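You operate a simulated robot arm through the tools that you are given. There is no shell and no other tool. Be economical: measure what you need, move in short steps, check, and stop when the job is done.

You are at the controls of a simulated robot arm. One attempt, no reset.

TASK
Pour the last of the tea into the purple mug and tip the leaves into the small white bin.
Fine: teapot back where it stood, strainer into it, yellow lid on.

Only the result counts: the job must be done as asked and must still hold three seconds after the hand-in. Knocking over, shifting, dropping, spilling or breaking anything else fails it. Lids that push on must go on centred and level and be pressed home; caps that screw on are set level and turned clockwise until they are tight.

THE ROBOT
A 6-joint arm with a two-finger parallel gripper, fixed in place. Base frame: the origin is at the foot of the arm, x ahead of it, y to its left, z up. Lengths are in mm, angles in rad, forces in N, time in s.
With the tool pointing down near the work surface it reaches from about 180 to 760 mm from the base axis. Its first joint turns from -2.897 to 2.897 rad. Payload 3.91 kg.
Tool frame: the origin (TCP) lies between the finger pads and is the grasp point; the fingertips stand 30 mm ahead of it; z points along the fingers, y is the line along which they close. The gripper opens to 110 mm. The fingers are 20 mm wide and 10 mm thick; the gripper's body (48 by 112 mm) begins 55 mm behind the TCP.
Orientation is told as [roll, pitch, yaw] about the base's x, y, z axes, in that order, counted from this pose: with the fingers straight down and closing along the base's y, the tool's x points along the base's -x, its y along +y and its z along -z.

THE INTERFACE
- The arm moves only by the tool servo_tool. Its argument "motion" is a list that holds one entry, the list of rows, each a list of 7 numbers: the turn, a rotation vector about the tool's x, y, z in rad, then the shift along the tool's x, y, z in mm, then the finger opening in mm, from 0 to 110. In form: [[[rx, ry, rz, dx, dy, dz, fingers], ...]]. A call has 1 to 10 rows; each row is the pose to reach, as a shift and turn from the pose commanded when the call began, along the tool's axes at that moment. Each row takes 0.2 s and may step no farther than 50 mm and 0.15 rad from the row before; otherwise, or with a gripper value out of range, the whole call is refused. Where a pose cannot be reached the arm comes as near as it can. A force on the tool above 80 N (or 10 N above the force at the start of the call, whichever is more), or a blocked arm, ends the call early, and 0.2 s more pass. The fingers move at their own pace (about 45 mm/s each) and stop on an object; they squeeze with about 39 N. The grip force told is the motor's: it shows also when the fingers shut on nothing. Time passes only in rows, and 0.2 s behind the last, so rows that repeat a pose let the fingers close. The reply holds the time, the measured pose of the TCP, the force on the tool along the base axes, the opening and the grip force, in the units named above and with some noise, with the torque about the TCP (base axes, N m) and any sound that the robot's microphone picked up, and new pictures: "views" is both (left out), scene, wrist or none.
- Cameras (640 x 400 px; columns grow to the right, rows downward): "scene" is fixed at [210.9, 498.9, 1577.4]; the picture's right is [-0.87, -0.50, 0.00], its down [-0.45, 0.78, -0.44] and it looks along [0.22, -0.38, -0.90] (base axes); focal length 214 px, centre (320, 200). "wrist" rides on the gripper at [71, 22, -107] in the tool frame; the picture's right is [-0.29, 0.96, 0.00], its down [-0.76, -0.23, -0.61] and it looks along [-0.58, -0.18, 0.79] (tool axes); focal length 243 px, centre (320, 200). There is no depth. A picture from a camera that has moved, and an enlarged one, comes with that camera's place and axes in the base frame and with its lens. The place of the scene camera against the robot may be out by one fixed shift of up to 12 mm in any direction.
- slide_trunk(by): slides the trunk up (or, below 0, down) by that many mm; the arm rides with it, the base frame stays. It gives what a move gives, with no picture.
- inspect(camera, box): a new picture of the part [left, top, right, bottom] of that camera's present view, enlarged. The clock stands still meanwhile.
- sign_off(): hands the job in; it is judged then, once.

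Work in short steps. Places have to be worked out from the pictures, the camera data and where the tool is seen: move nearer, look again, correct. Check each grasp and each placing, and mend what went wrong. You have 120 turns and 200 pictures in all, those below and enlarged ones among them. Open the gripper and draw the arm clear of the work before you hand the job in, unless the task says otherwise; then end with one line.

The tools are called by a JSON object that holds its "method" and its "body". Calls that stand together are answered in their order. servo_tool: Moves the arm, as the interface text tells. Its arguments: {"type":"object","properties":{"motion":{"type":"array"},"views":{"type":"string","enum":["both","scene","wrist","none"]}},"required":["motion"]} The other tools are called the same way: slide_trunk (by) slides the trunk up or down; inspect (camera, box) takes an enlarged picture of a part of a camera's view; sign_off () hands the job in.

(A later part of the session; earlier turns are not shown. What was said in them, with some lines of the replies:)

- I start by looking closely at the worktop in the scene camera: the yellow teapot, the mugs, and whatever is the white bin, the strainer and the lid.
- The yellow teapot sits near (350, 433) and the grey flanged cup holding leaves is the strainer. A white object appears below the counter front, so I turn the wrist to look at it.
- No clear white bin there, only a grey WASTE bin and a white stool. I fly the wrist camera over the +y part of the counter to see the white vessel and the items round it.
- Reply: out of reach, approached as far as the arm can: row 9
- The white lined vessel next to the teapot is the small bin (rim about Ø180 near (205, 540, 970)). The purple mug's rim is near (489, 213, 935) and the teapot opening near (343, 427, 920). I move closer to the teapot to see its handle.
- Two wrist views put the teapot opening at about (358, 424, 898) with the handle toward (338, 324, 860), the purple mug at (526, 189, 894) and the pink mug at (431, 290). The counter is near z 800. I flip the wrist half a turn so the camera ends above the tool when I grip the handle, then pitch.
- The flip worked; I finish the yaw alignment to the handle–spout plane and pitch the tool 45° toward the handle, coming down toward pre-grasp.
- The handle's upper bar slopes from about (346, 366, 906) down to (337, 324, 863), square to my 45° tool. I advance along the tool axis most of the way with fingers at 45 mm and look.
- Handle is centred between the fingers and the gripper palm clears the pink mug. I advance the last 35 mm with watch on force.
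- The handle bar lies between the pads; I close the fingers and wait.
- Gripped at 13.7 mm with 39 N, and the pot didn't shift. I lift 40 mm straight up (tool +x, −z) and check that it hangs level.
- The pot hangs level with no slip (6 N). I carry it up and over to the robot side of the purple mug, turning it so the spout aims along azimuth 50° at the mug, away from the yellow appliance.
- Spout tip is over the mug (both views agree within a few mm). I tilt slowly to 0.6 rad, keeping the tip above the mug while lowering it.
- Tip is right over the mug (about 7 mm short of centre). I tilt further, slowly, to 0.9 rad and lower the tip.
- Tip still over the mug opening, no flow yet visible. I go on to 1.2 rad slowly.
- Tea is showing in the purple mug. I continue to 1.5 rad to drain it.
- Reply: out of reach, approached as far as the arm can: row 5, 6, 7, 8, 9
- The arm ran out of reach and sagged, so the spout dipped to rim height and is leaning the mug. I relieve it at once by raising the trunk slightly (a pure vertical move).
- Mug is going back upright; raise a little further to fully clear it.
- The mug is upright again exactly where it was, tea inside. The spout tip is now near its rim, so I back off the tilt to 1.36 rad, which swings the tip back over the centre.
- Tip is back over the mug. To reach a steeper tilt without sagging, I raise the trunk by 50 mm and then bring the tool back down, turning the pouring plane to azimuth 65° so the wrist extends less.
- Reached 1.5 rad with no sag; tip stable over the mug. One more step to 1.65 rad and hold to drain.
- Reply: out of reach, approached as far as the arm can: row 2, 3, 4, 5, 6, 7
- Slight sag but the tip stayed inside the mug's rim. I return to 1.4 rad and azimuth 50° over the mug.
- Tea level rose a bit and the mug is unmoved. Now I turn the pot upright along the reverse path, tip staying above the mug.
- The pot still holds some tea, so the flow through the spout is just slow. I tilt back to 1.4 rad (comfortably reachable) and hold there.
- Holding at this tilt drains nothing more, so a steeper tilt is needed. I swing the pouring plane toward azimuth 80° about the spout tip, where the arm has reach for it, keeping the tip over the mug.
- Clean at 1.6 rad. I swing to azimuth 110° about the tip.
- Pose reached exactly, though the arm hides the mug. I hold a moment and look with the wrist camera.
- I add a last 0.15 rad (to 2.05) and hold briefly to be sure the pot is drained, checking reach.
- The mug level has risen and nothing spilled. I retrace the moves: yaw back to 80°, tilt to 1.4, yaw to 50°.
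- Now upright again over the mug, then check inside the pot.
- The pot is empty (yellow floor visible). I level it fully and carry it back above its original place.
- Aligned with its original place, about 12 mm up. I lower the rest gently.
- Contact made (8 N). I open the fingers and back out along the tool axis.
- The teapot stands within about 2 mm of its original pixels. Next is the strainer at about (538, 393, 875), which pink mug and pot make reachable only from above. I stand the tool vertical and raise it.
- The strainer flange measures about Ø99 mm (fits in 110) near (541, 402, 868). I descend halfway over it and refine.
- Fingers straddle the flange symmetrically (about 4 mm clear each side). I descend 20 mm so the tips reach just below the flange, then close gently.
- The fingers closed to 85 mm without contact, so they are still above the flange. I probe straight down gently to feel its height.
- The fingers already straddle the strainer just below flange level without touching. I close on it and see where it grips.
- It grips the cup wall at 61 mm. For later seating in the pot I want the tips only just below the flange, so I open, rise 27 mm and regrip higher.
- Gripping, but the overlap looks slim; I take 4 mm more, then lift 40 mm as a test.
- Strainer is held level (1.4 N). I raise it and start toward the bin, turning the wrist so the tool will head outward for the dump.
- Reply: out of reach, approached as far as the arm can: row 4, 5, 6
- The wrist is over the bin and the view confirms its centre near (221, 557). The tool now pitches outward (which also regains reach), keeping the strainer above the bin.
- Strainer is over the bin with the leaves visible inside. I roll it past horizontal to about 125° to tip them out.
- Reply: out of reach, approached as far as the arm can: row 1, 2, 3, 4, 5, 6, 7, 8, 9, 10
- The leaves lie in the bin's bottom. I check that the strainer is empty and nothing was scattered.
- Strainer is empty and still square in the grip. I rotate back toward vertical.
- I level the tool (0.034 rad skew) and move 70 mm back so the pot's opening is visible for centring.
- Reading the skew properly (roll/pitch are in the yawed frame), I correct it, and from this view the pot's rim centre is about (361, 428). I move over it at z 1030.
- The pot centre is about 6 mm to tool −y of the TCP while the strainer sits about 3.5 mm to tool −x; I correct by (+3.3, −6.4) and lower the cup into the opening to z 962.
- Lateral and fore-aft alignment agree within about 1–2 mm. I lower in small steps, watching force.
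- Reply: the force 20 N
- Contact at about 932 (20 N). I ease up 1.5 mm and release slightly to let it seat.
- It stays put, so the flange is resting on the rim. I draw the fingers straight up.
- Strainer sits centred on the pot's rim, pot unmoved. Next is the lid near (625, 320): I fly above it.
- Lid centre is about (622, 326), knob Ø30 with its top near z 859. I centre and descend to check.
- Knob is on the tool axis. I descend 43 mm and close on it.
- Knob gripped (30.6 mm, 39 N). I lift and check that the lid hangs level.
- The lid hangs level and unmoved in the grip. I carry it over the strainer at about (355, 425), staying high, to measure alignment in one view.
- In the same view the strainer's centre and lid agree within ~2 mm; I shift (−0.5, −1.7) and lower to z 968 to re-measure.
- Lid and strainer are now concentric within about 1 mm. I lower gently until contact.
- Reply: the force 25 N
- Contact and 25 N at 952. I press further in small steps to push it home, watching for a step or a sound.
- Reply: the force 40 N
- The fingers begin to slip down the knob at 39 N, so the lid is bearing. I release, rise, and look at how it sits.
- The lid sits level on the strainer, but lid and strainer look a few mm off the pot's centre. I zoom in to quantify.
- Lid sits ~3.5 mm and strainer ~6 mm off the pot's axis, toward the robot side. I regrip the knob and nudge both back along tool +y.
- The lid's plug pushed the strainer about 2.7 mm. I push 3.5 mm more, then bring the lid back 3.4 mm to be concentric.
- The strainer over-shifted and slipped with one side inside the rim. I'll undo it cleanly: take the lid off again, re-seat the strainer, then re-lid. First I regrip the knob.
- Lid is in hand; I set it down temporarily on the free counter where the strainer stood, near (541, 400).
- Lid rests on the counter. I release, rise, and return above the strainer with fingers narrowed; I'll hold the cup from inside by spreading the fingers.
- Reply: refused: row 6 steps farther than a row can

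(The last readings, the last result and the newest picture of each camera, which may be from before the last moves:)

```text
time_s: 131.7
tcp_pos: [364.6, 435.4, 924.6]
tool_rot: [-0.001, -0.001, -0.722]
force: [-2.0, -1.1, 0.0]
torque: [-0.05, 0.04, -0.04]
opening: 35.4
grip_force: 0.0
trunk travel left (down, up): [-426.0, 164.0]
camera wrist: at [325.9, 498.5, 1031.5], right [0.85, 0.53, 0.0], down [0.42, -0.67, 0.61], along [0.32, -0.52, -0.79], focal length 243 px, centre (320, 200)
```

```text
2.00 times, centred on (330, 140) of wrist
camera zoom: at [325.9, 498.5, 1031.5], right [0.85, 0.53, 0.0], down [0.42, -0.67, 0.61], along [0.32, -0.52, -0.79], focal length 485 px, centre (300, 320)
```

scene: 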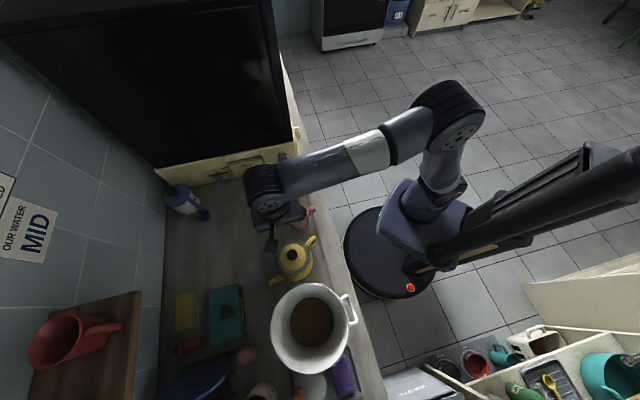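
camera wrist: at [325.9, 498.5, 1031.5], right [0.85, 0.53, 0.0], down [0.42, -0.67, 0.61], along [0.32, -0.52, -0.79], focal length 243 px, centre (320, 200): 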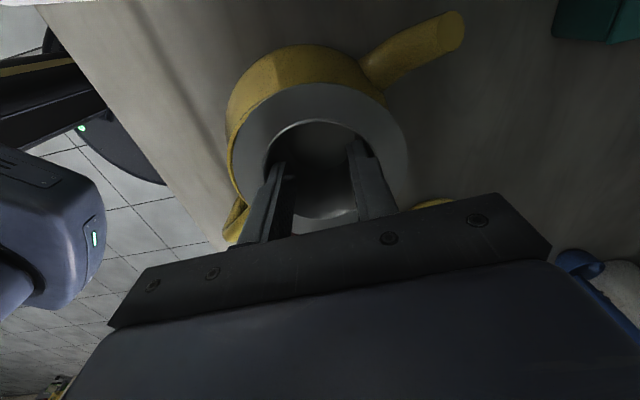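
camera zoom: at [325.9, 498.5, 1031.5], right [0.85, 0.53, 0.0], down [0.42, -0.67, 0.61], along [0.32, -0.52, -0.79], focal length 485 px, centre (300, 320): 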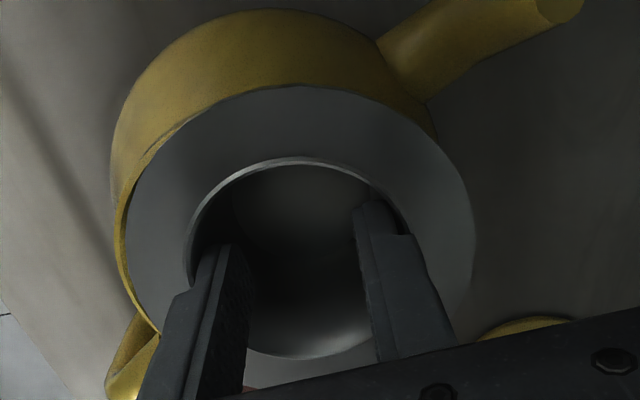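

The fingers stopped at 35 mm against the cup's inside: held by spreading. I lift 14 mm, shift toward the pot's axis, and look.

{"method": "servo_tool", "body": {"motion": [[[0, 0, 0, 0, 0, -4, 60], [0, 0, 0, 0, 0, -9, 60], [0, 0, 0, 0, 0, -14, 60], [0, 0, 0, 0.5, -4, -14, 60], [0, 0, 0, 0.9, -8, -14, 60], [0, 0, 0, 0.9, -8, -14, 60]]], "views": "wrist"}}

{"method": "inspect", "body": {"camera": "wrist", "box": [210, 40, 450, 240]}}

{"method": "inspect", "body": {"camera": "scene", "box": [265, 235, 320, 285]}}

```text
time_s: 133.1
tcp_pos: [358.6, 430.4, 939.4]
tool_rot: [0.0, 0.0, -0.721]
force: [-0.3, 0.2, -1.1]
torque: [-0.02, -0.01, -0.01]
opening: 35.7
grip_force: 0.1
trunk travel left (down, up): [-426.0, 164.0]
camera wrist: at [320.4, 492.8, 1046.2], right [0.85, 0.53, 0.0], down [0.42, -0.67, 0.61], along [0.32, -0.52, -0.79], focal length 243 px, centre (320, 200)
```

wrist: 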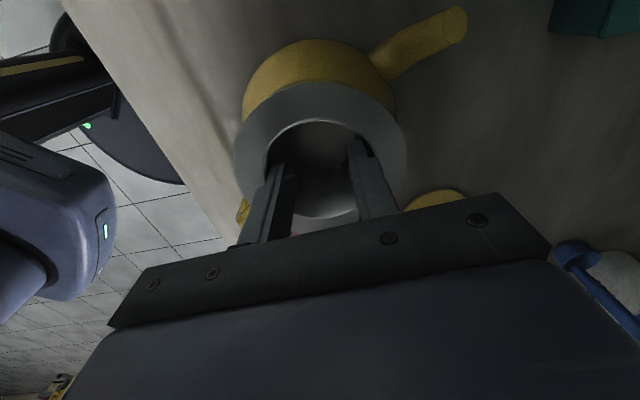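

```text
2.00 times, centred on (330, 140) of wrist
camera zoom: at [320.4, 492.8, 1046.2], right [0.85, 0.53, 0.0], down [0.42, -0.67, 0.61], along [0.32, -0.52, -0.79], focal length 485 px, centre (300, 320)
```

zoom: 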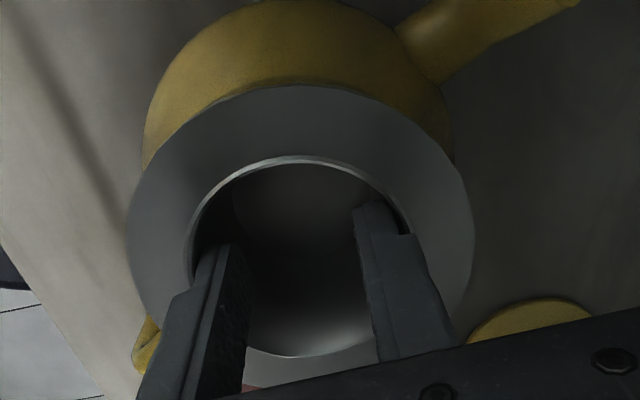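

```text
8.00 times, centred on (292, 260) of scene
camera zoom: at [210.9, 498.9, 1577.4], right [-0.87, -0.5, 0.0], down [-0.45, 0.78, -0.44], along [0.22, -0.38, -0.9], focal length 1716 px, centre (540, -280)
```

zoom: 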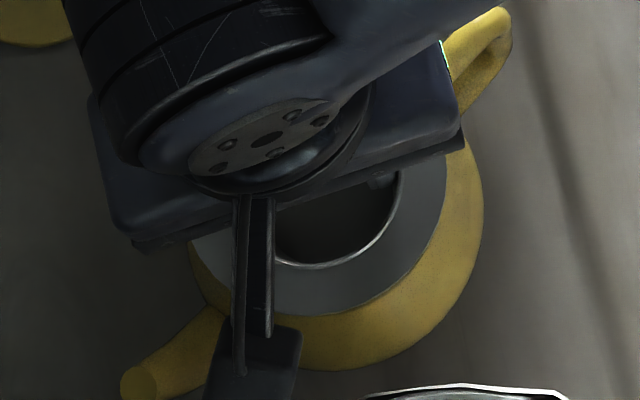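

The strainer is lifted level and now within ~1.5 mm of the axis. I apply the small correction and lower it until it seats.

{"method": "servo_tool", "body": {"motion": [[[0, 0, 0, -1, -1, 5, 60], [0, 0, 0, -1, -1, 10, 60], [0, 0, 0, -1, -1, 13, 60], [0, 0, 0, -1, -1, 15, 60]]], "views": "none"}}

{"method": "inspect", "body": {"camera": "wrist", "box": [210, 40, 450, 240]}}

```text
time_s: 134.1
tcp_pos: [357.7, 429.7, 925.1]
tool_rot: [0.004, 0.001, -0.722]
force: [-0.9, 0.2, 12.6]
torque: [-0.06, 0.08, -0.03]
opening: 35.8
grip_force: 0.0
trunk travel left (down, up): [-426.0, 164.0]
```

```text
2.00 times, centred on (330, 140) of wrist
camera zoom: at [319.6, 491.5, 1032.5], right [0.85, 0.53, 0.0], down [0.42, -0.68, 0.61], along [0.32, -0.52, -0.79], focal length 485 px, centre (300, 320)
```

zoom: 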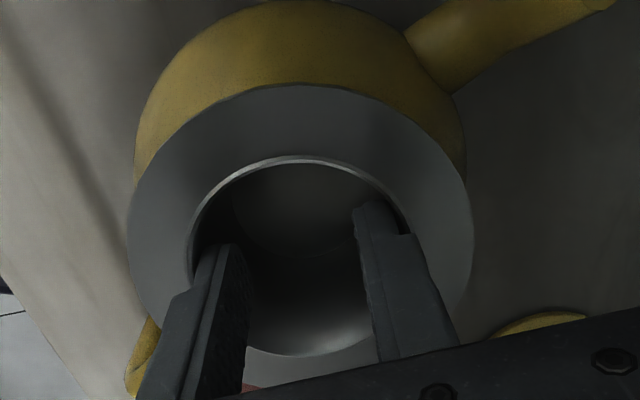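

Seated (12.6 N), the flange covering the rim evenly. I close the fingers to release and rise.

{"method": "servo_tool", "body": {"motion": [[[0, 0, 0, 0, 0, -1.5, 55], [0, 0, 0, 0, 0, -1.5, 25], [0, 0, 0, 0, 0, -1.5, 14], [0, 0, 0, 0, 0, -1.5, 14], [0, 0, 0, 0, 0, -20, 14], [0, 0, 0, 0, 0, -50, 14], [0, 0, 0, -25, 15, -85, 40], [0, 0, 0, -60, 35, -110, 60], [0, 0, 0, -95, 55, -120, 60]]], "views": "none"}}

{"method": "inspect", "body": {"camera": "scene", "box": [265, 235, 320, 285]}}

```text
time_s: 136.1
tcp_pos: [464.9, 408.9, 1042.6]
tool_rot: [0.001, 0.0, -0.72]
force: [-0.4, -0.7, -0.1]
torque: [-0.02, 0.01, 0.0]
opening: 60.0
grip_force: 0.1
trunk travel left (down, up): [-426.0, 164.0]
```

```text
8.00 times, centred on (292, 260) of scene
camera zoom: at [210.9, 498.9, 1577.4], right [-0.87, -0.5, 0.0], down [-0.45, 0.78, -0.44], along [0.22, -0.38, -0.9], focal length 1716 px, centre (540, -280)
```

zoom: 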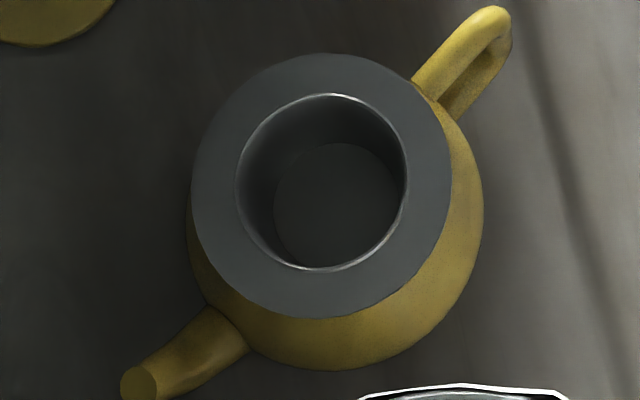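

The strainer is now concentric with the pot (321.5, 185.5 against the target 322, 184). I fetch the lid again.

{"method": "servo_tool", "body": {"motion": [[[0, 0, 0, -30, 22, 20, 60], [0, 0, 0, -62.2, 43.9, 45, 60], [0, 0, 0, -62.2, 43.9, 90, 60], [0, 0, 0, -62.2, 43.9, 130, 60], [0, 0, 0, -62.2, 43.9, 165, 60], [0, 0, 0, -62.2, 43.9, 182, 60], [0, 0, 0, -62.2, 43.9, 182, 42], [0, 0, 0, -62.2, 43.9, 182, 25], [0, 0, 0, -62.2, 43.9, 182, 20], [0, 0, 0, -62.2, 43.9, 182, 20]]], "views": "none"}}

{"method": "servo_tool", "body": {"motion": [[[0, 0, 0, 0, 0, -10, 20], [0, 0, 0, 0, 0, -35, 20], [0, 0, 0, 0, 0, -70, 20], [0, 0, 0, 0, 0, -110, 20], [0, 0, 0, 0, 0, -150, 20], [0, 0, 0, 0, 0, -150, 20]]], "views": "wrist"}}

{"method": "inspect", "body": {"camera": "wrist", "box": [210, 40, 450, 220]}}

```text
time_s: 138.3
tcp_pos: [541.6, 399.5, 860.1]
tool_rot: [0.001, 0.001, -0.722]
force: [-0.5, 0.0, -0.2]
torque: [0.0, 0.0, 0.01]
opening: 30.3
grip_force: 38.7
trunk travel left (down, up): [-426.0, 164.0]
```

```text
time_s: 139.7
tcp_pos: [541.9, 399.7, 1013.8]
tool_rot: [0.001, 0.0, -0.721]
force: [0.1, -0.6, -0.8]
torque: [-0.01, 0.0, 0.01]
opening: 30.2
grip_force: 38.9
trunk travel left (down, up): [-426.0, 164.0]
camera wrist: at [504.1, 462.7, 1119.8], right [0.85, 0.53, 0.0], down [0.42, -0.67, 0.61], along [0.32, -0.52, -0.79], focal length 243 px, centre (320, 200)
```

wrist: 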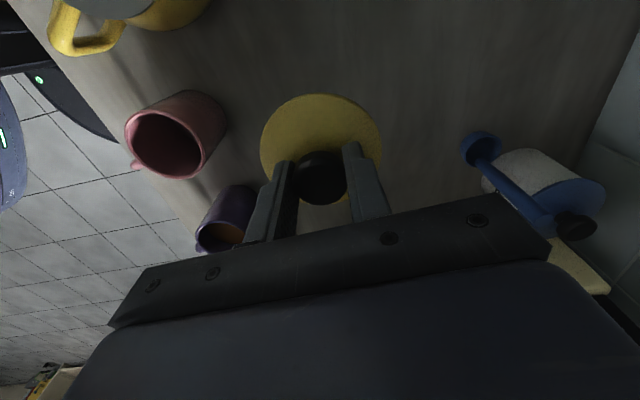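

```text
2.22 times, centred on (330, 130) of wrist
camera zoom: at [504.1, 462.7, 1119.8], right [0.85, 0.53, 0.0], down [0.42, -0.67, 0.61], along [0.32, -0.52, -0.79], focal length 539 px, centre (298, 356)
```

zoom: 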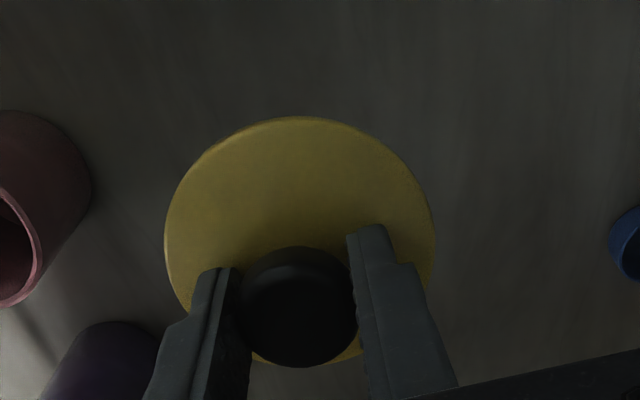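

Lid held level. Using the same tool-frame measure for lid and strainer, I return to the seat position (157, −99) and stop ~20 mm above contact to verify.

{"method": "servo_tool", "body": {"motion": [[[0, 0, 0, 39, -25, 0, 20], [0, 0, 0, 79, -50, 0, 20], [0, 0, 0, 118, -75, 0, 20], [0, 0, 0, 157.2, -99.4, 0, 20], [0, 0, 0, 157.2, -99.4, 25, 20], [0, 0, 0, 157.2, -99.4, 45, 20], [0, 0, 0, 157.2, -99.4, 45, 20]]], "views": "wrist"}}

{"method": "inspect", "body": {"camera": "wrist", "box": [210, 40, 450, 220]}}

```text
time_s: 141.3
tcp_pos: [358.6, 428.5, 965.2]
tool_rot: [0.0, 0.0, -0.721]
force: [-0.6, 0.0, -0.4]
torque: [-0.05, -0.02, -0.03]
opening: 30.4
grip_force: 38.5
trunk travel left (down, up): [-426.0, 164.0]
camera wrist: at [320.1, 492.5, 1072.2], right [0.85, 0.53, 0.0], down [0.42, -0.67, 0.61], along [0.32, -0.52, -0.79], focal length 243 px, centre (320, 200)
```

wrist: 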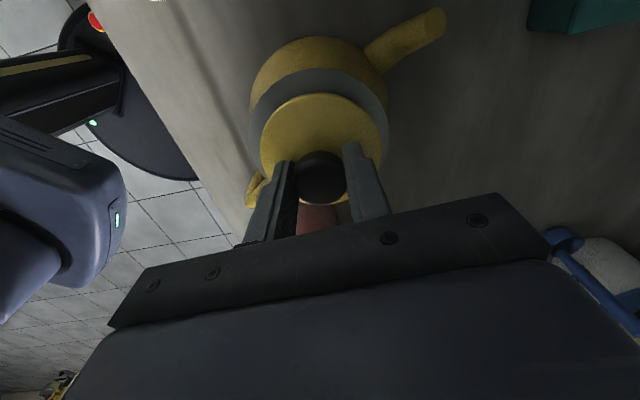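

```text
2.22 times, centred on (330, 130) of wrist
camera zoom: at [320.1, 492.5, 1072.2], right [0.85, 0.53, 0.0], down [0.42, -0.67, 0.61], along [0.32, -0.52, -0.79], focal length 539 px, centre (298, 356)
```

zoom: 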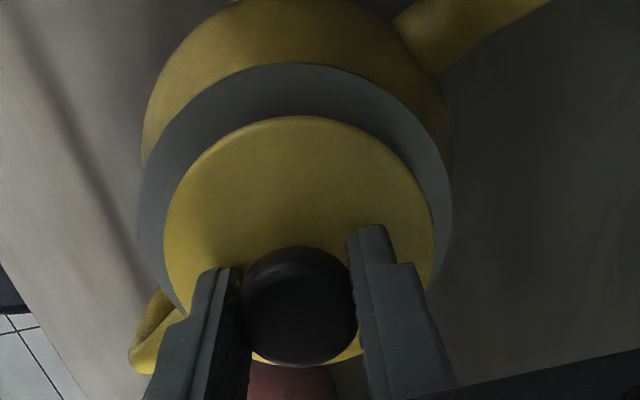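

Residual is ~1.2 mm in tool +y; I correct and lower to contact.

{"method": "servo_tool", "body": {"motion": [[[0, 0, 0, -0.2, -1.3, 4, 20], [0, 0, 0, -0.2, -1.3, 8, 20], [0, 0, 0, -0.2, -1.3, 11, 20], [0, 0, 0, -0.2, -1.3, 13, 20]]], "views": "none"}}

{"method": "servo_tool", "body": {"motion": [[[0, 0, 0, 0, 0, 1.5, 20], [0, 0, 0, 0, 0, 3, 20]]], "views": "none"}}

```text
time_s: 142.3
tcp_pos: [358.0, 427.9, 952.3]
tool_rot: [-0.003, -0.002, -0.72]
force: [0.3, -0.8, -0.5]
torque: [0.0, 0.03, 0.01]
opening: 30.3
grip_force: 39.1
trunk travel left (down, up): [-426.0, 164.0]
```

```text
time_s: 142.9
tcp_pos: [359.0, 428.0, 951.8]
tool_rot: [0.002, 0.0, -0.721]
force: [0.1, 0.7, 9.9]
torque: [-0.17, 0.01, 0.02]
opening: 30.4
grip_force: 39.8
trunk travel left (down, up): [-426.0, 164.0]
```

The lid's plug is inside and its disc bears on the flange (10 N). I press it home centrally, relax to near zero force, then release and rise straight up.

{"method": "servo_tool", "body": {"motion": [[[0, 0, 0, 0, 0, 2, 20], [0, 0, 0, 0, 0, 4, 20], [0, 0, 0, 0, 0, 5, 20], [0, 0, 0, 0, 0, 5, 20]]], "views": "none"}}

{"method": "inspect", "body": {"camera": "wrist", "box": [210, 40, 450, 220]}}

```text
time_s: 143.9
tcp_pos: [357.1, 427.4, 948.8]
tool_rot: [0.007, -0.002, -0.72]
force: [2.0, 2.1, 41.4]
torque: [-0.23, -0.01, -0.01]
opening: 30.3
grip_force: 39.2
trunk travel left (down, up): [-426.0, 164.0]
```

```text
2.22 times, centred on (330, 130) of wrist
camera zoom: at [318.9, 489.9, 1055.8], right [0.85, 0.53, 0.01], down [0.42, -0.68, 0.61], along [0.32, -0.51, -0.8], focal length 539 px, centre (298, 356)
```

zoom: 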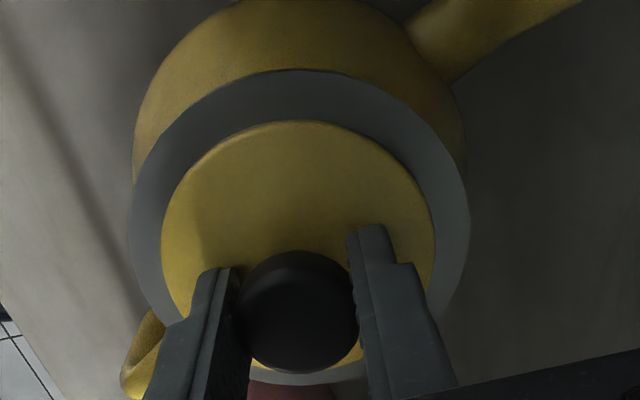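

{"method": "servo_tool", "body": {"motion": [[[0, 0, 0, 0, 0, -3, 20], [0, 0, 0, 0, 0, -5.5, 20], [0, 0, 0, 0, 0, -5.5, 34], [0, 0, 0, 0, 0, -5.5, 48], [0, 0, 0, 0, 0, -5.5, 58], [0, 0, 0, 0, 0, -20, 60], [0, 0, 0, 0, 0, -50, 60], [0, 0, 0, 0, 0, -90, 60]]], "views": "wrist"}}

{"method": "servo_tool", "body": {"motion": [[[0, 0, 0, -30, 15, 0, 60], [0, 0, 0, -65, 35, -10, 60], [0, 0, 0, -100, 55, -20, 60]]], "views": "none"}}

{"method": "inspect", "body": {"camera": "scene", "box": [265, 235, 320, 285]}}

```text
time_s: 145.7
tcp_pos: [357.5, 430.1, 1035.5]
tool_rot: [-0.002, -0.002, -0.722]
force: [0.0, 0.2, 0.4]
torque: [0.03, 0.0, -0.01]
opening: 60.2
grip_force: 0.1
trunk travel left (down, up): [-426.0, 164.0]
camera wrist: at [319.9, 492.2, 1143.3], right [0.85, 0.53, 0.0], down [0.42, -0.67, 0.61], along [0.32, -0.52, -0.79], focal length 243 px, centre (320, 200)
```

wrist: 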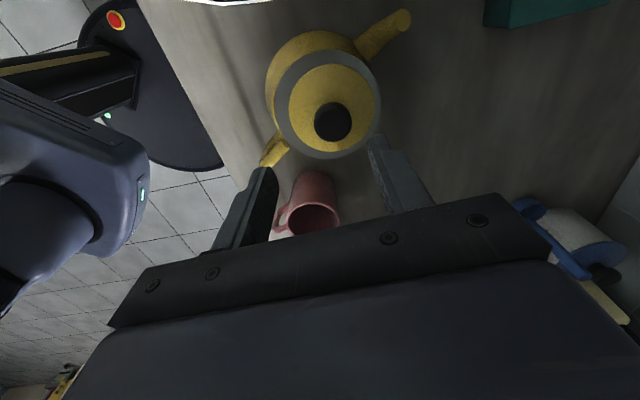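

```text
time_s: 146.5
tcp_pos: [470.2, 402.7, 1054.3]
tool_rot: [-0.002, 0.0, -0.722]
force: [-0.7, -0.6, -0.2]
torque: [0.01, 0.0, 0.0]
opening: 59.8
grip_force: 0.1
trunk travel left (down, up): [-426.0, 164.0]
```

```text
8.00 times, centred on (292, 260) of scene
camera zoom: at [210.9, 498.9, 1577.4], right [-0.87, -0.5, 0.0], down [-0.45, 0.78, -0.44], along [0.22, -0.38, -0.9], focal length 1716 px, centre (540, -280)
```

zoom: 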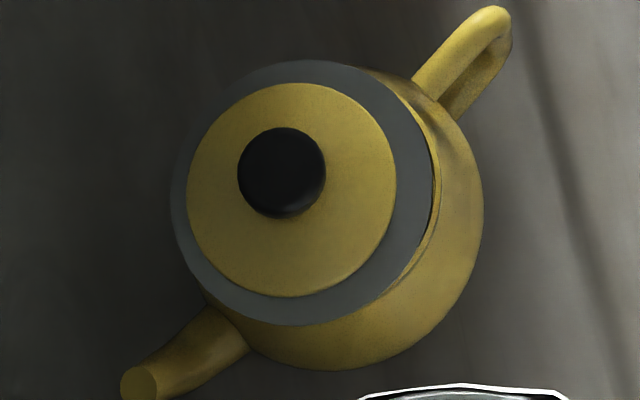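

Releasing dragged the lid: my fingertips were touching its disc as they opened. I'll redo it, gripping the knob higher and loosening only slightly before rising. First, regrip the knob (higher) and lift the lid off.

{"method": "servo_tool", "body": {"motion": [[[0, 0, 0, 33, -14, 10, 60], [0, 0, 0, 66, -29, 30, 60], [0, 0, 0, 99.5, -43.6, 50, 60], [0, 0, 0, 99.5, -43.6, 80, 60], [0, 0, 0, 99.5, -43.6, 100, 60], [0, 0, 0, 99.5, -43.6, 100, 42], [0, 0, 0, 99.5, -43.6, 100, 28], [0, 0, 0, 99.5, -43.6, 100, 20], [0, 0, 0, 99.5, -43.6, 100, 20]]], "views": "none"}}

{"method": "servo_tool", "body": {"motion": [[[0, 0, 0, 0, 0, -25, 20], [0, 0, 0, 0, 0, -60, 20], [0, 0, 0, -39, 22.3, -60, 20], [0, 0, 0, -78, 44.6, -60, 20], [0, 0, 0, -117, 67, -60, 20], [0, 0, 0, -156.5, 89.3, -60, 20], [0, 0, 0, -156.5, 89.3, -14, 20], [0, 0, 0, -156.5, 89.3, 32, 20], [0, 0, 0, -156.5, 89.3, 72, 20], [0, 0, 0, -156.5, 89.3, 84, 20]]], "views": "wrist"}}

```text
time_s: 148.5
tcp_pos: [366.9, 435.5, 955.2]
tool_rot: [0.0, 0.001, -0.719]
force: [-0.3, 0.8, 0.0]
torque: [0.01, 0.0, 0.03]
opening: 30.1
grip_force: 39.1
trunk travel left (down, up): [-426.0, 164.0]
```

```text
time_s: 150.7
tcp_pos: [541.7, 399.4, 871.2]
tool_rot: [0.0, -0.003, -0.721]
force: [-0.3, -0.6, -1.1]
torque: [0.0, 0.0, 0.0]
opening: 30.3
grip_force: 39.4
trunk travel left (down, up): [-426.0, 164.0]
camera wrist: at [504.1, 463.2, 978.1], right [0.85, 0.53, 0.0], down [0.42, -0.67, 0.61], along [0.32, -0.52, -0.79], focal length 243 px, centre (320, 200)
```

wrist: 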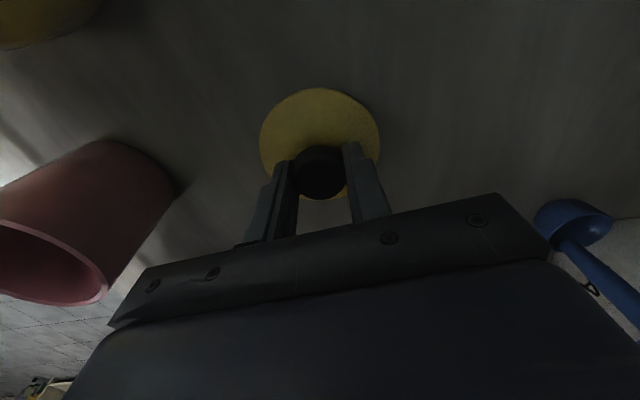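

{"method": "servo_tool", "body": {"motion": [[[0, 0, 0, 0, 0, 3, 20], [0, 0, 0, 0, 0, 5, 20], [0, 0, 0, 0, 0, 6.5, 20], [0, 0, 0, 0, 0, 7.5, 20]]], "views": "none"}}

```text
time_s: 151.7
tcp_pos: [541.5, 399.8, 863.1]
tool_rot: [-0.001, 0.001, -0.719]
force: [0.8, 0.2, 0.5]
torque: [-0.02, 0.0, -0.01]
opening: 30.5
grip_force: 39.2
trunk travel left (down, up): [-426.0, 164.0]
```

{"method": "servo_tool", "body": {"motion": [[[0, 0, 0, 0, 0, 0, 34], [0, 0, 0, 0, 0, -8, 36], [0, 0, 0, 0, 0, -35, 50], [0, 0, 0, 0, 0, -75, 30], [0, 0, 0, 0, 0, -110, 12], [0, 0, 0, 39.4, -22.6, -110, 12], [0, 0, 0, 78.8, -45.3, -110, 12], [0, 0, 0, 118.2, -68, -110, 12], [0, 0, 0, 157.6, -90.6, -110, 12], [0, 0, 0, 157.6, -90.6, -95, 12]]], "views": "none"}}

{"method": "inspect", "body": {"camera": "scene", "box": [220, 190, 320, 285]}}

{"method": "servo_tool", "body": {"motion": [[[0, 0, 0, 0, 0, 12, 12], [0, 0, 0, 0, 0, 25, 12], [0, 0, 0, 0, 0, 35.5, 12], [0, 0, 0, 0, 0, 35.5, 30], [0, 0, 0, 0, 0, 35.5, 45], [0, 0, 0, 0, 0, 35.5, 55], [0, 0, 0, 0, 0, 35.5, 60]]], "views": "none"}}

```text
time_s: 153.9
tcp_pos: [362.7, 436.2, 959.0]
tool_rot: [0.0, -0.001, -0.723]
force: [-0.3, 0.3, -0.5]
torque: [0.01, 0.0, 0.02]
opening: 12.2
grip_force: 0.1
trunk travel left (down, up): [-426.0, 164.0]
```

```text
4.21 times, centred on (270, 238) of scene
camera zoom: at [210.9, 498.9, 1577.4], right [-0.87, -0.5, 0.0], down [-0.45, 0.78, -0.44], along [0.22, -0.38, -0.9], focal length 903 px, centre (530, 42)
```

zoom: 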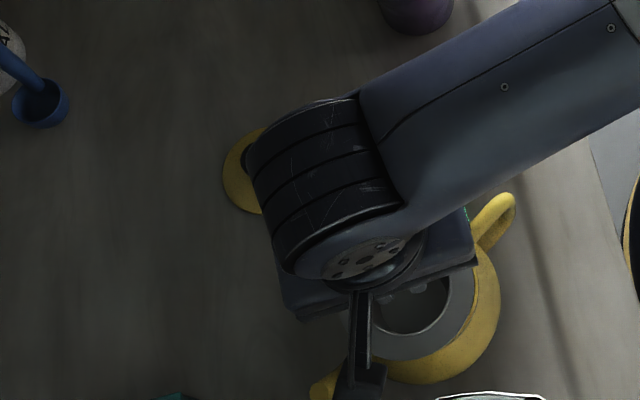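

```text
time_s: 155.5
tcp_pos: [362.5, 435.8, 924.6]
tool_rot: [0.0, -0.002, -0.722]
force: [-0.1, -0.4, 0.1]
torque: [-0.01, 0.02, -0.05]
opening: 35.2
grip_force: 0.1
trunk travel left (down, up): [-426.0, 164.0]
```

Held from inside again (35 mm). I lift, shift (−0.4, −8.3) back to the concentric seat, lower, and check before letting go.

{"method": "servo_tool", "body": {"motion": [[[0, 0, 0, 0, 0, -5, 60], [0, 0, 0, 0, 0, -14, 60], [0, 0, 0, -0.2, -4, -14, 60], [0, 0, 0, -0.4, -8.3, -14, 60], [0, 0, 0, -0.4, -8.3, -14, 60], [0, 0, 0, -0.4, -8.3, -8, 60], [0, 0, 0, -0.4, -8.3, -3, 60], [0, 0, 0, -0.4, -8.3, 0.5, 60]]], "views": "none"}}

{"method": "servo_tool", "body": {"motion": [[[0, 0, 0, 0, 0, -1, 50], [0, 0, 0, 0, 0, -1, 25], [0, 0, 0, 0, 0, -1, 14], [0, 0, 0, 0, 0, -1, 14], [0, 0, 0, 0, 0, -20, 14], [0, 0, 0, 0, 0, -50, 14], [0, 0, 0, -30, 18, -85, 40], [0, 0, 0, -65, 40, -110, 60], [0, 0, 0, -105, 62, -120, 60]]], "views": "none"}}

{"method": "inspect", "body": {"camera": "scene", "box": [265, 235, 320, 285]}}

```text
time_s: 157.3
tcp_pos: [357.4, 428.8, 925.0]
tool_rot: [0.004, -0.001, -0.721]
force: [0.0, -2.0, 12.6]
torque: [-0.12, -0.01, 0.01]
opening: 35.6
grip_force: 0.2
trunk travel left (down, up): [-426.0, 164.0]
```

```text
time_s: 159.3
tcp_pos: [477.0, 405.2, 1043.1]
tool_rot: [0.001, -0.003, -0.722]
force: [0.4, -0.6, -0.1]
torque: [-0.05, 0.05, -0.02]
opening: 59.9
grip_force: 0.1
trunk travel left (down, up): [-426.0, 164.0]
```

```text
8.00 times, centred on (292, 260) of scene
camera zoom: at [210.9, 498.9, 1577.4], right [-0.87, -0.5, 0.0], down [-0.45, 0.78, -0.44], along [0.22, -0.38, -0.9], focal length 1716 px, centre (540, -280)
```

zoom: 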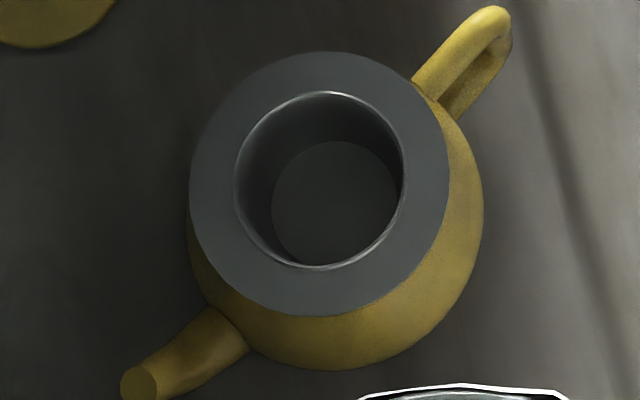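

Strainer is concentric again (319.5, 183.5). I fetch the lid, gripping the knob 4 mm higher.

{"method": "servo_tool", "body": {"motion": [[[0, 0, 0, -26, 18, 20, 60], [0, 0, 0, -52.2, 36.9, 45, 60], [0, 0, 0, -52.2, 36.9, 90, 60], [0, 0, 0, -52.2, 36.9, 130, 60], [0, 0, 0, -52.2, 36.9, 160, 60], [0, 0, 0, -52.2, 36.9, 175, 60], [0, 0, 0, -52.2, 36.9, 175, 42], [0, 0, 0, -52.2, 36.9, 175, 25], [0, 0, 0, -52.2, 36.9, 175, 20], [0, 0, 0, -52.2, 36.9, 175, 20]]], "views": "none"}}

{"method": "servo_tool", "body": {"motion": [[[0, 0, 0, 0, 0, -30, 20], [0, 0, 0, 0, 0, -75, 20], [0, 0, 0, 0, 0, -120, 20], [0, 0, 0, 39, -25, -140, 20], [0, 0, 0, 78.5, -50.3, -140, 20], [0, 0, 0, 117.7, -75.5, -140, 20], [0, 0, 0, 157, -100.7, -140, 20], [0, 0, 0, 157, -100.7, -115, 20], [0, 0, 0, 157, -100.7, -103, 20], [0, 0, 0, 157, -100.7, -103, 20]]], "views": "none"}}

{"method": "inspect", "body": {"camera": "wrist", "box": [210, 40, 450, 220]}}

```text
time_s: 161.5
tcp_pos: [542.8, 398.4, 870.5]
tool_rot: [-0.001, -0.001, -0.721]
force: [0.3, 0.9, 0.6]
torque: [-0.01, 0.04, 0.03]
opening: 30.4
grip_force: 38.9
trunk travel left (down, up): [-426.0, 164.0]
```

```text
refused: row 4 steps farther than a row can; nothing moved
```

```text
2.22 times, centred on (330, 130) of wrist
camera zoom: at [503.9, 461.2, 977.0], right [0.85, 0.53, 0.0], down [0.42, -0.67, 0.61], along [0.32, -0.52, -0.79], focal length 539 px, centre (298, 356)
```

zoom: 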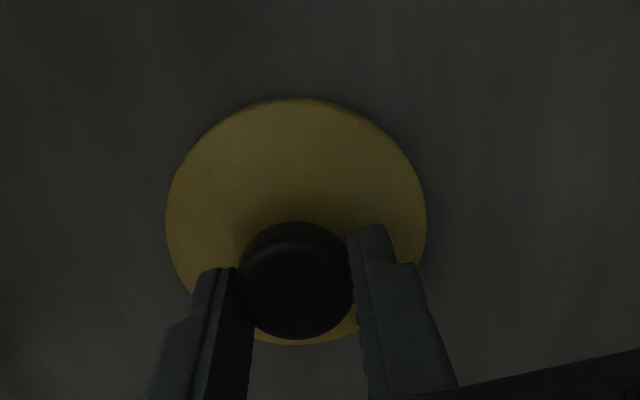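

Knob gripped higher (tips clear of the disc). I resend the carry with legal steps.

{"method": "servo_tool", "body": {"motion": [[[0, 0, 0, 0, 0, -45, 20], [0, 0, 0, 0, 0, -90, 20], [0, 0, 0, 0, 0, -130, 20], [0, 0, 0, 39, -25, -138, 20], [0, 0, 0, 78.5, -50.3, -138, 20], [0, 0, 0, 117.7, -75.5, -138, 20], [0, 0, 0, 157, -100.7, -138, 20], [0, 0, 0, 157, -100.7, -118, 20], [0, 0, 0, 157, -100.7, -105, 20], [0, 0, 0, 157, -100.7, -105, 20]]], "views": "none"}}

{"method": "inspect", "body": {"camera": "wrist", "box": [210, 40, 450, 220]}}

```text
time_s: 163.7
tcp_pos: [356.6, 427.1, 972.6]
tool_rot: [0.0, 0.001, -0.72]
force: [0.5, 0.7, -0.6]
torque: [0.0, -0.01, 0.02]
opening: 30.4
grip_force: 38.6
trunk travel left (down, up): [-426.0, 164.0]
```

```text
2.22 times, centred on (330, 130) of wrist
camera zoom: at [319.2, 489.9, 1078.9], right [0.85, 0.53, 0.0], down [0.42, -0.67, 0.61], along [0.32, -0.52, -0.79], focal length 539 px, centre (298, 356)
```

zoom: 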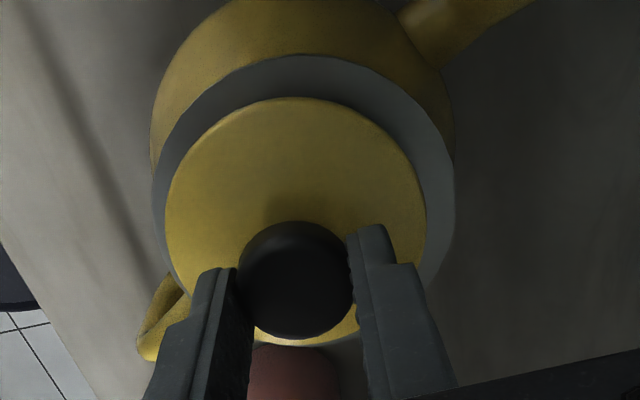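

In this view the lid is ~2.3 mm off in two directions; I correct (−2.6, +1.6) and lower toward contact near z 961.

{"method": "servo_tool", "body": {"motion": [[[0, 0, 0, -2.6, 1.6, 3, 20], [0, 0, 0, -2.6, 1.6, 6, 20], [0, 0, 0, -2.6, 1.6, 9, 20], [0, 0, 0, -2.6, 1.6, 11, 20]]], "views": "none"}}

{"method": "servo_tool", "body": {"motion": [[[0, 0, 0, 0, 0, 1.5, 20], [0, 0, 0, 0, 0, 3, 20]]], "views": "none"}}

{"method": "inspect", "body": {"camera": "wrist", "box": [210, 40, 450, 220]}}

```text
time_s: 164.7
tcp_pos: [360.7, 427.7, 962.0]
tool_rot: [0.001, 0.0, -0.722]
force: [-0.1, 1.3, -0.9]
torque: [-0.02, -0.03, 0.0]
opening: 30.4
grip_force: 39.2
trunk travel left (down, up): [-426.0, 164.0]
```

```text
time_s: 165.3
tcp_pos: [360.5, 426.6, 961.3]
tool_rot: [0.003, -0.001, -0.724]
force: [1.1, -2.6, 13.6]
torque: [-0.2, 0.03, 0.0]
opening: 30.5
grip_force: 39.0
trunk travel left (down, up): [-426.0, 164.0]
```

```text
2.22 times, centred on (330, 130) of wrist
camera zoom: at [321.8, 488.9, 1067.8], right [0.85, 0.53, 0.0], down [0.42, -0.68, 0.61], along [0.32, -0.52, -0.79], focal length 539 px, centre (298, 356)
```

zoom: 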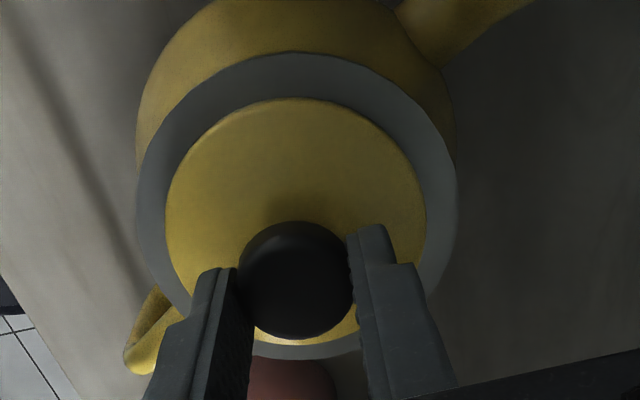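

Concentric (both centred on col 296) with 13.6 N contact. I press to ~35 N, relax, loosen only to 34 mm, rise clear of the knob, and only then open.

{"method": "servo_tool", "body": {"motion": [[[0, 0, 0, 0, 0, 2, 20], [0, 0, 0, 0, 0, 4, 20], [0, 0, 0, 0, 0, 4, 20], [0, 0, 0, 0, 0, 1, 20], [0, 0, 0, 0, 0, -1.5, 20], [0, 0, 0, 0, 0, -1.5, 33], [0, 0, 0, 0, 0, -1.5, 35], [0, 0, 0, 0, 0, -1.5, 35]]], "views": "none"}}

{"method": "servo_tool", "body": {"motion": [[[0, 0, 0, 0, 0, -4, 36], [0, 0, 0, 0, 0, -12, 38], [0, 0, 0, 0, 0, -30, 50], [0, 0, 0, 0, 0, -70, 60], [0, 0, 0, -35, 20, -95, 60], [0, 0, 0, -75, 40, -110, 60], [0, 0, 0, -110, 60, -120, 60]]], "views": "none"}}

{"method": "inspect", "body": {"camera": "scene", "box": [265, 235, 320, 285]}}

```text
time_s: 167.1
tcp_pos: [360.3, 427.1, 959.7]
tool_rot: [-0.001, -0.002, -0.72]
force: [0.4, 0.1, 0.2]
torque: [0.02, 0.02, -0.01]
opening: 34.7
grip_force: 0.0
trunk travel left (down, up): [-426.0, 164.0]
```

```text
time_s: 168.7
tcp_pos: [482.4, 399.5, 1080.0]
tool_rot: [-0.001, -0.001, -0.721]
force: [-0.4, -0.3, -0.1]
torque: [0.0, -0.02, 0.03]
opening: 60.0
grip_force: 0.1
trunk travel left (down, up): [-426.0, 164.0]
```

```text
8.00 times, centred on (292, 260) of scene
camera zoom: at [210.9, 498.9, 1577.4], right [-0.87, -0.5, 0.0], down [-0.45, 0.78, -0.44], along [0.22, -0.38, -0.9], focal length 1716 px, centre (540, -280)
```

zoom: 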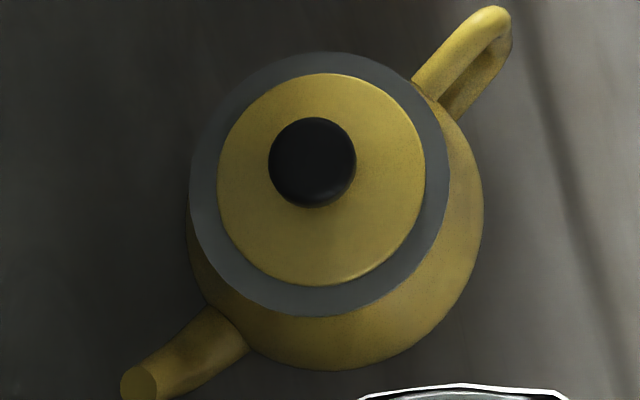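

Lid and strainer are concentric and level on the pot, nothing slid this time. I draw the arm clear and take a final look.

{"method": "servo_tool", "body": {"motion": [[[0, 0, 0, 0, 0, -30, 80], [0, 0, 0, -6, -42, -50, 100], [0, 0, 0, -12, -88, -50, 110], [0, 0, 0, -18, -134, -50, 110], [0, 0, 0, -24, -180, -50, 110], [0, 0, 0, -30, -226, -50, 110], [0, 0, 0, -38, -272, -50, 110]]], "views": "scene"}}

{"method": "inspect", "body": {"camera": "scene", "box": [150, 150, 370, 290]}}

```text
time_s: 170.3
tcp_pos: [331.0, 169.1, 1130.6]
tool_rot: [-0.001, 0.001, -0.719]
force: [0.4, 0.2, 0.2]
torque: [-0.04, 0.02, 0.0]
opening: 109.8
grip_force: 0.1
trunk travel left (down, up): [-426.0, 164.0]
```

scene: 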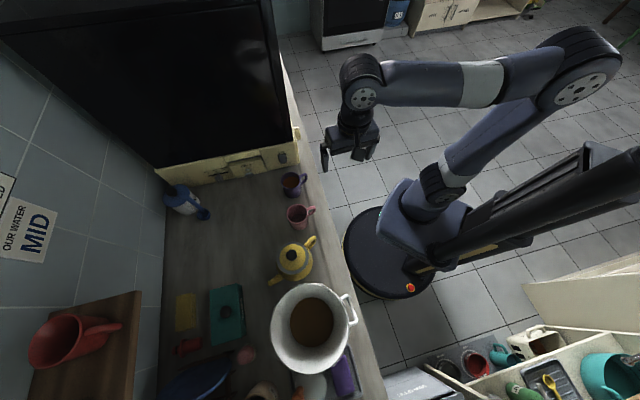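

```text
2.86 times, centred on (260, 220) of scene
camera zoom: at [210.9, 498.9, 1577.4], right [-0.87, -0.5, 0.0], down [-0.45, 0.78, -0.44], along [0.22, -0.38, -0.9], focal length 613 px, centre (491, 143)
```

zoom: 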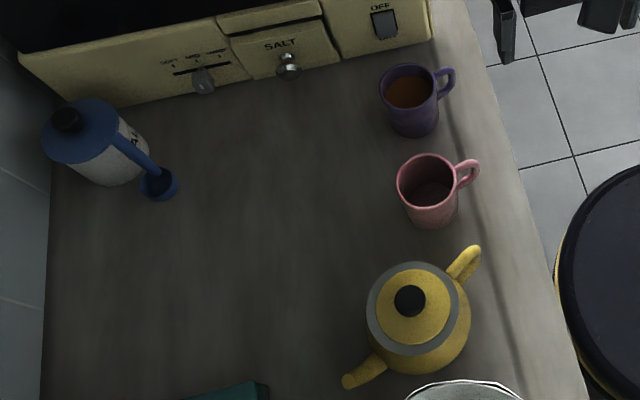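

Everything is in place: tea in the purple mug, leaves in the white bin, the teapot back on its spot with strainer and lid on, and the other items look unmoved. I hand in the job.

{"method": "sign_off", "body": {}}

```text
The job is handed in.
```

The job is handed in: the tea is in the purple mug, the leaves are in the small white bin, and the teapot is back in its place with the strainer in and the yellow lid on. During the pour the spout briefly tipped the mug, but it righted itself in place and I saw no spill.
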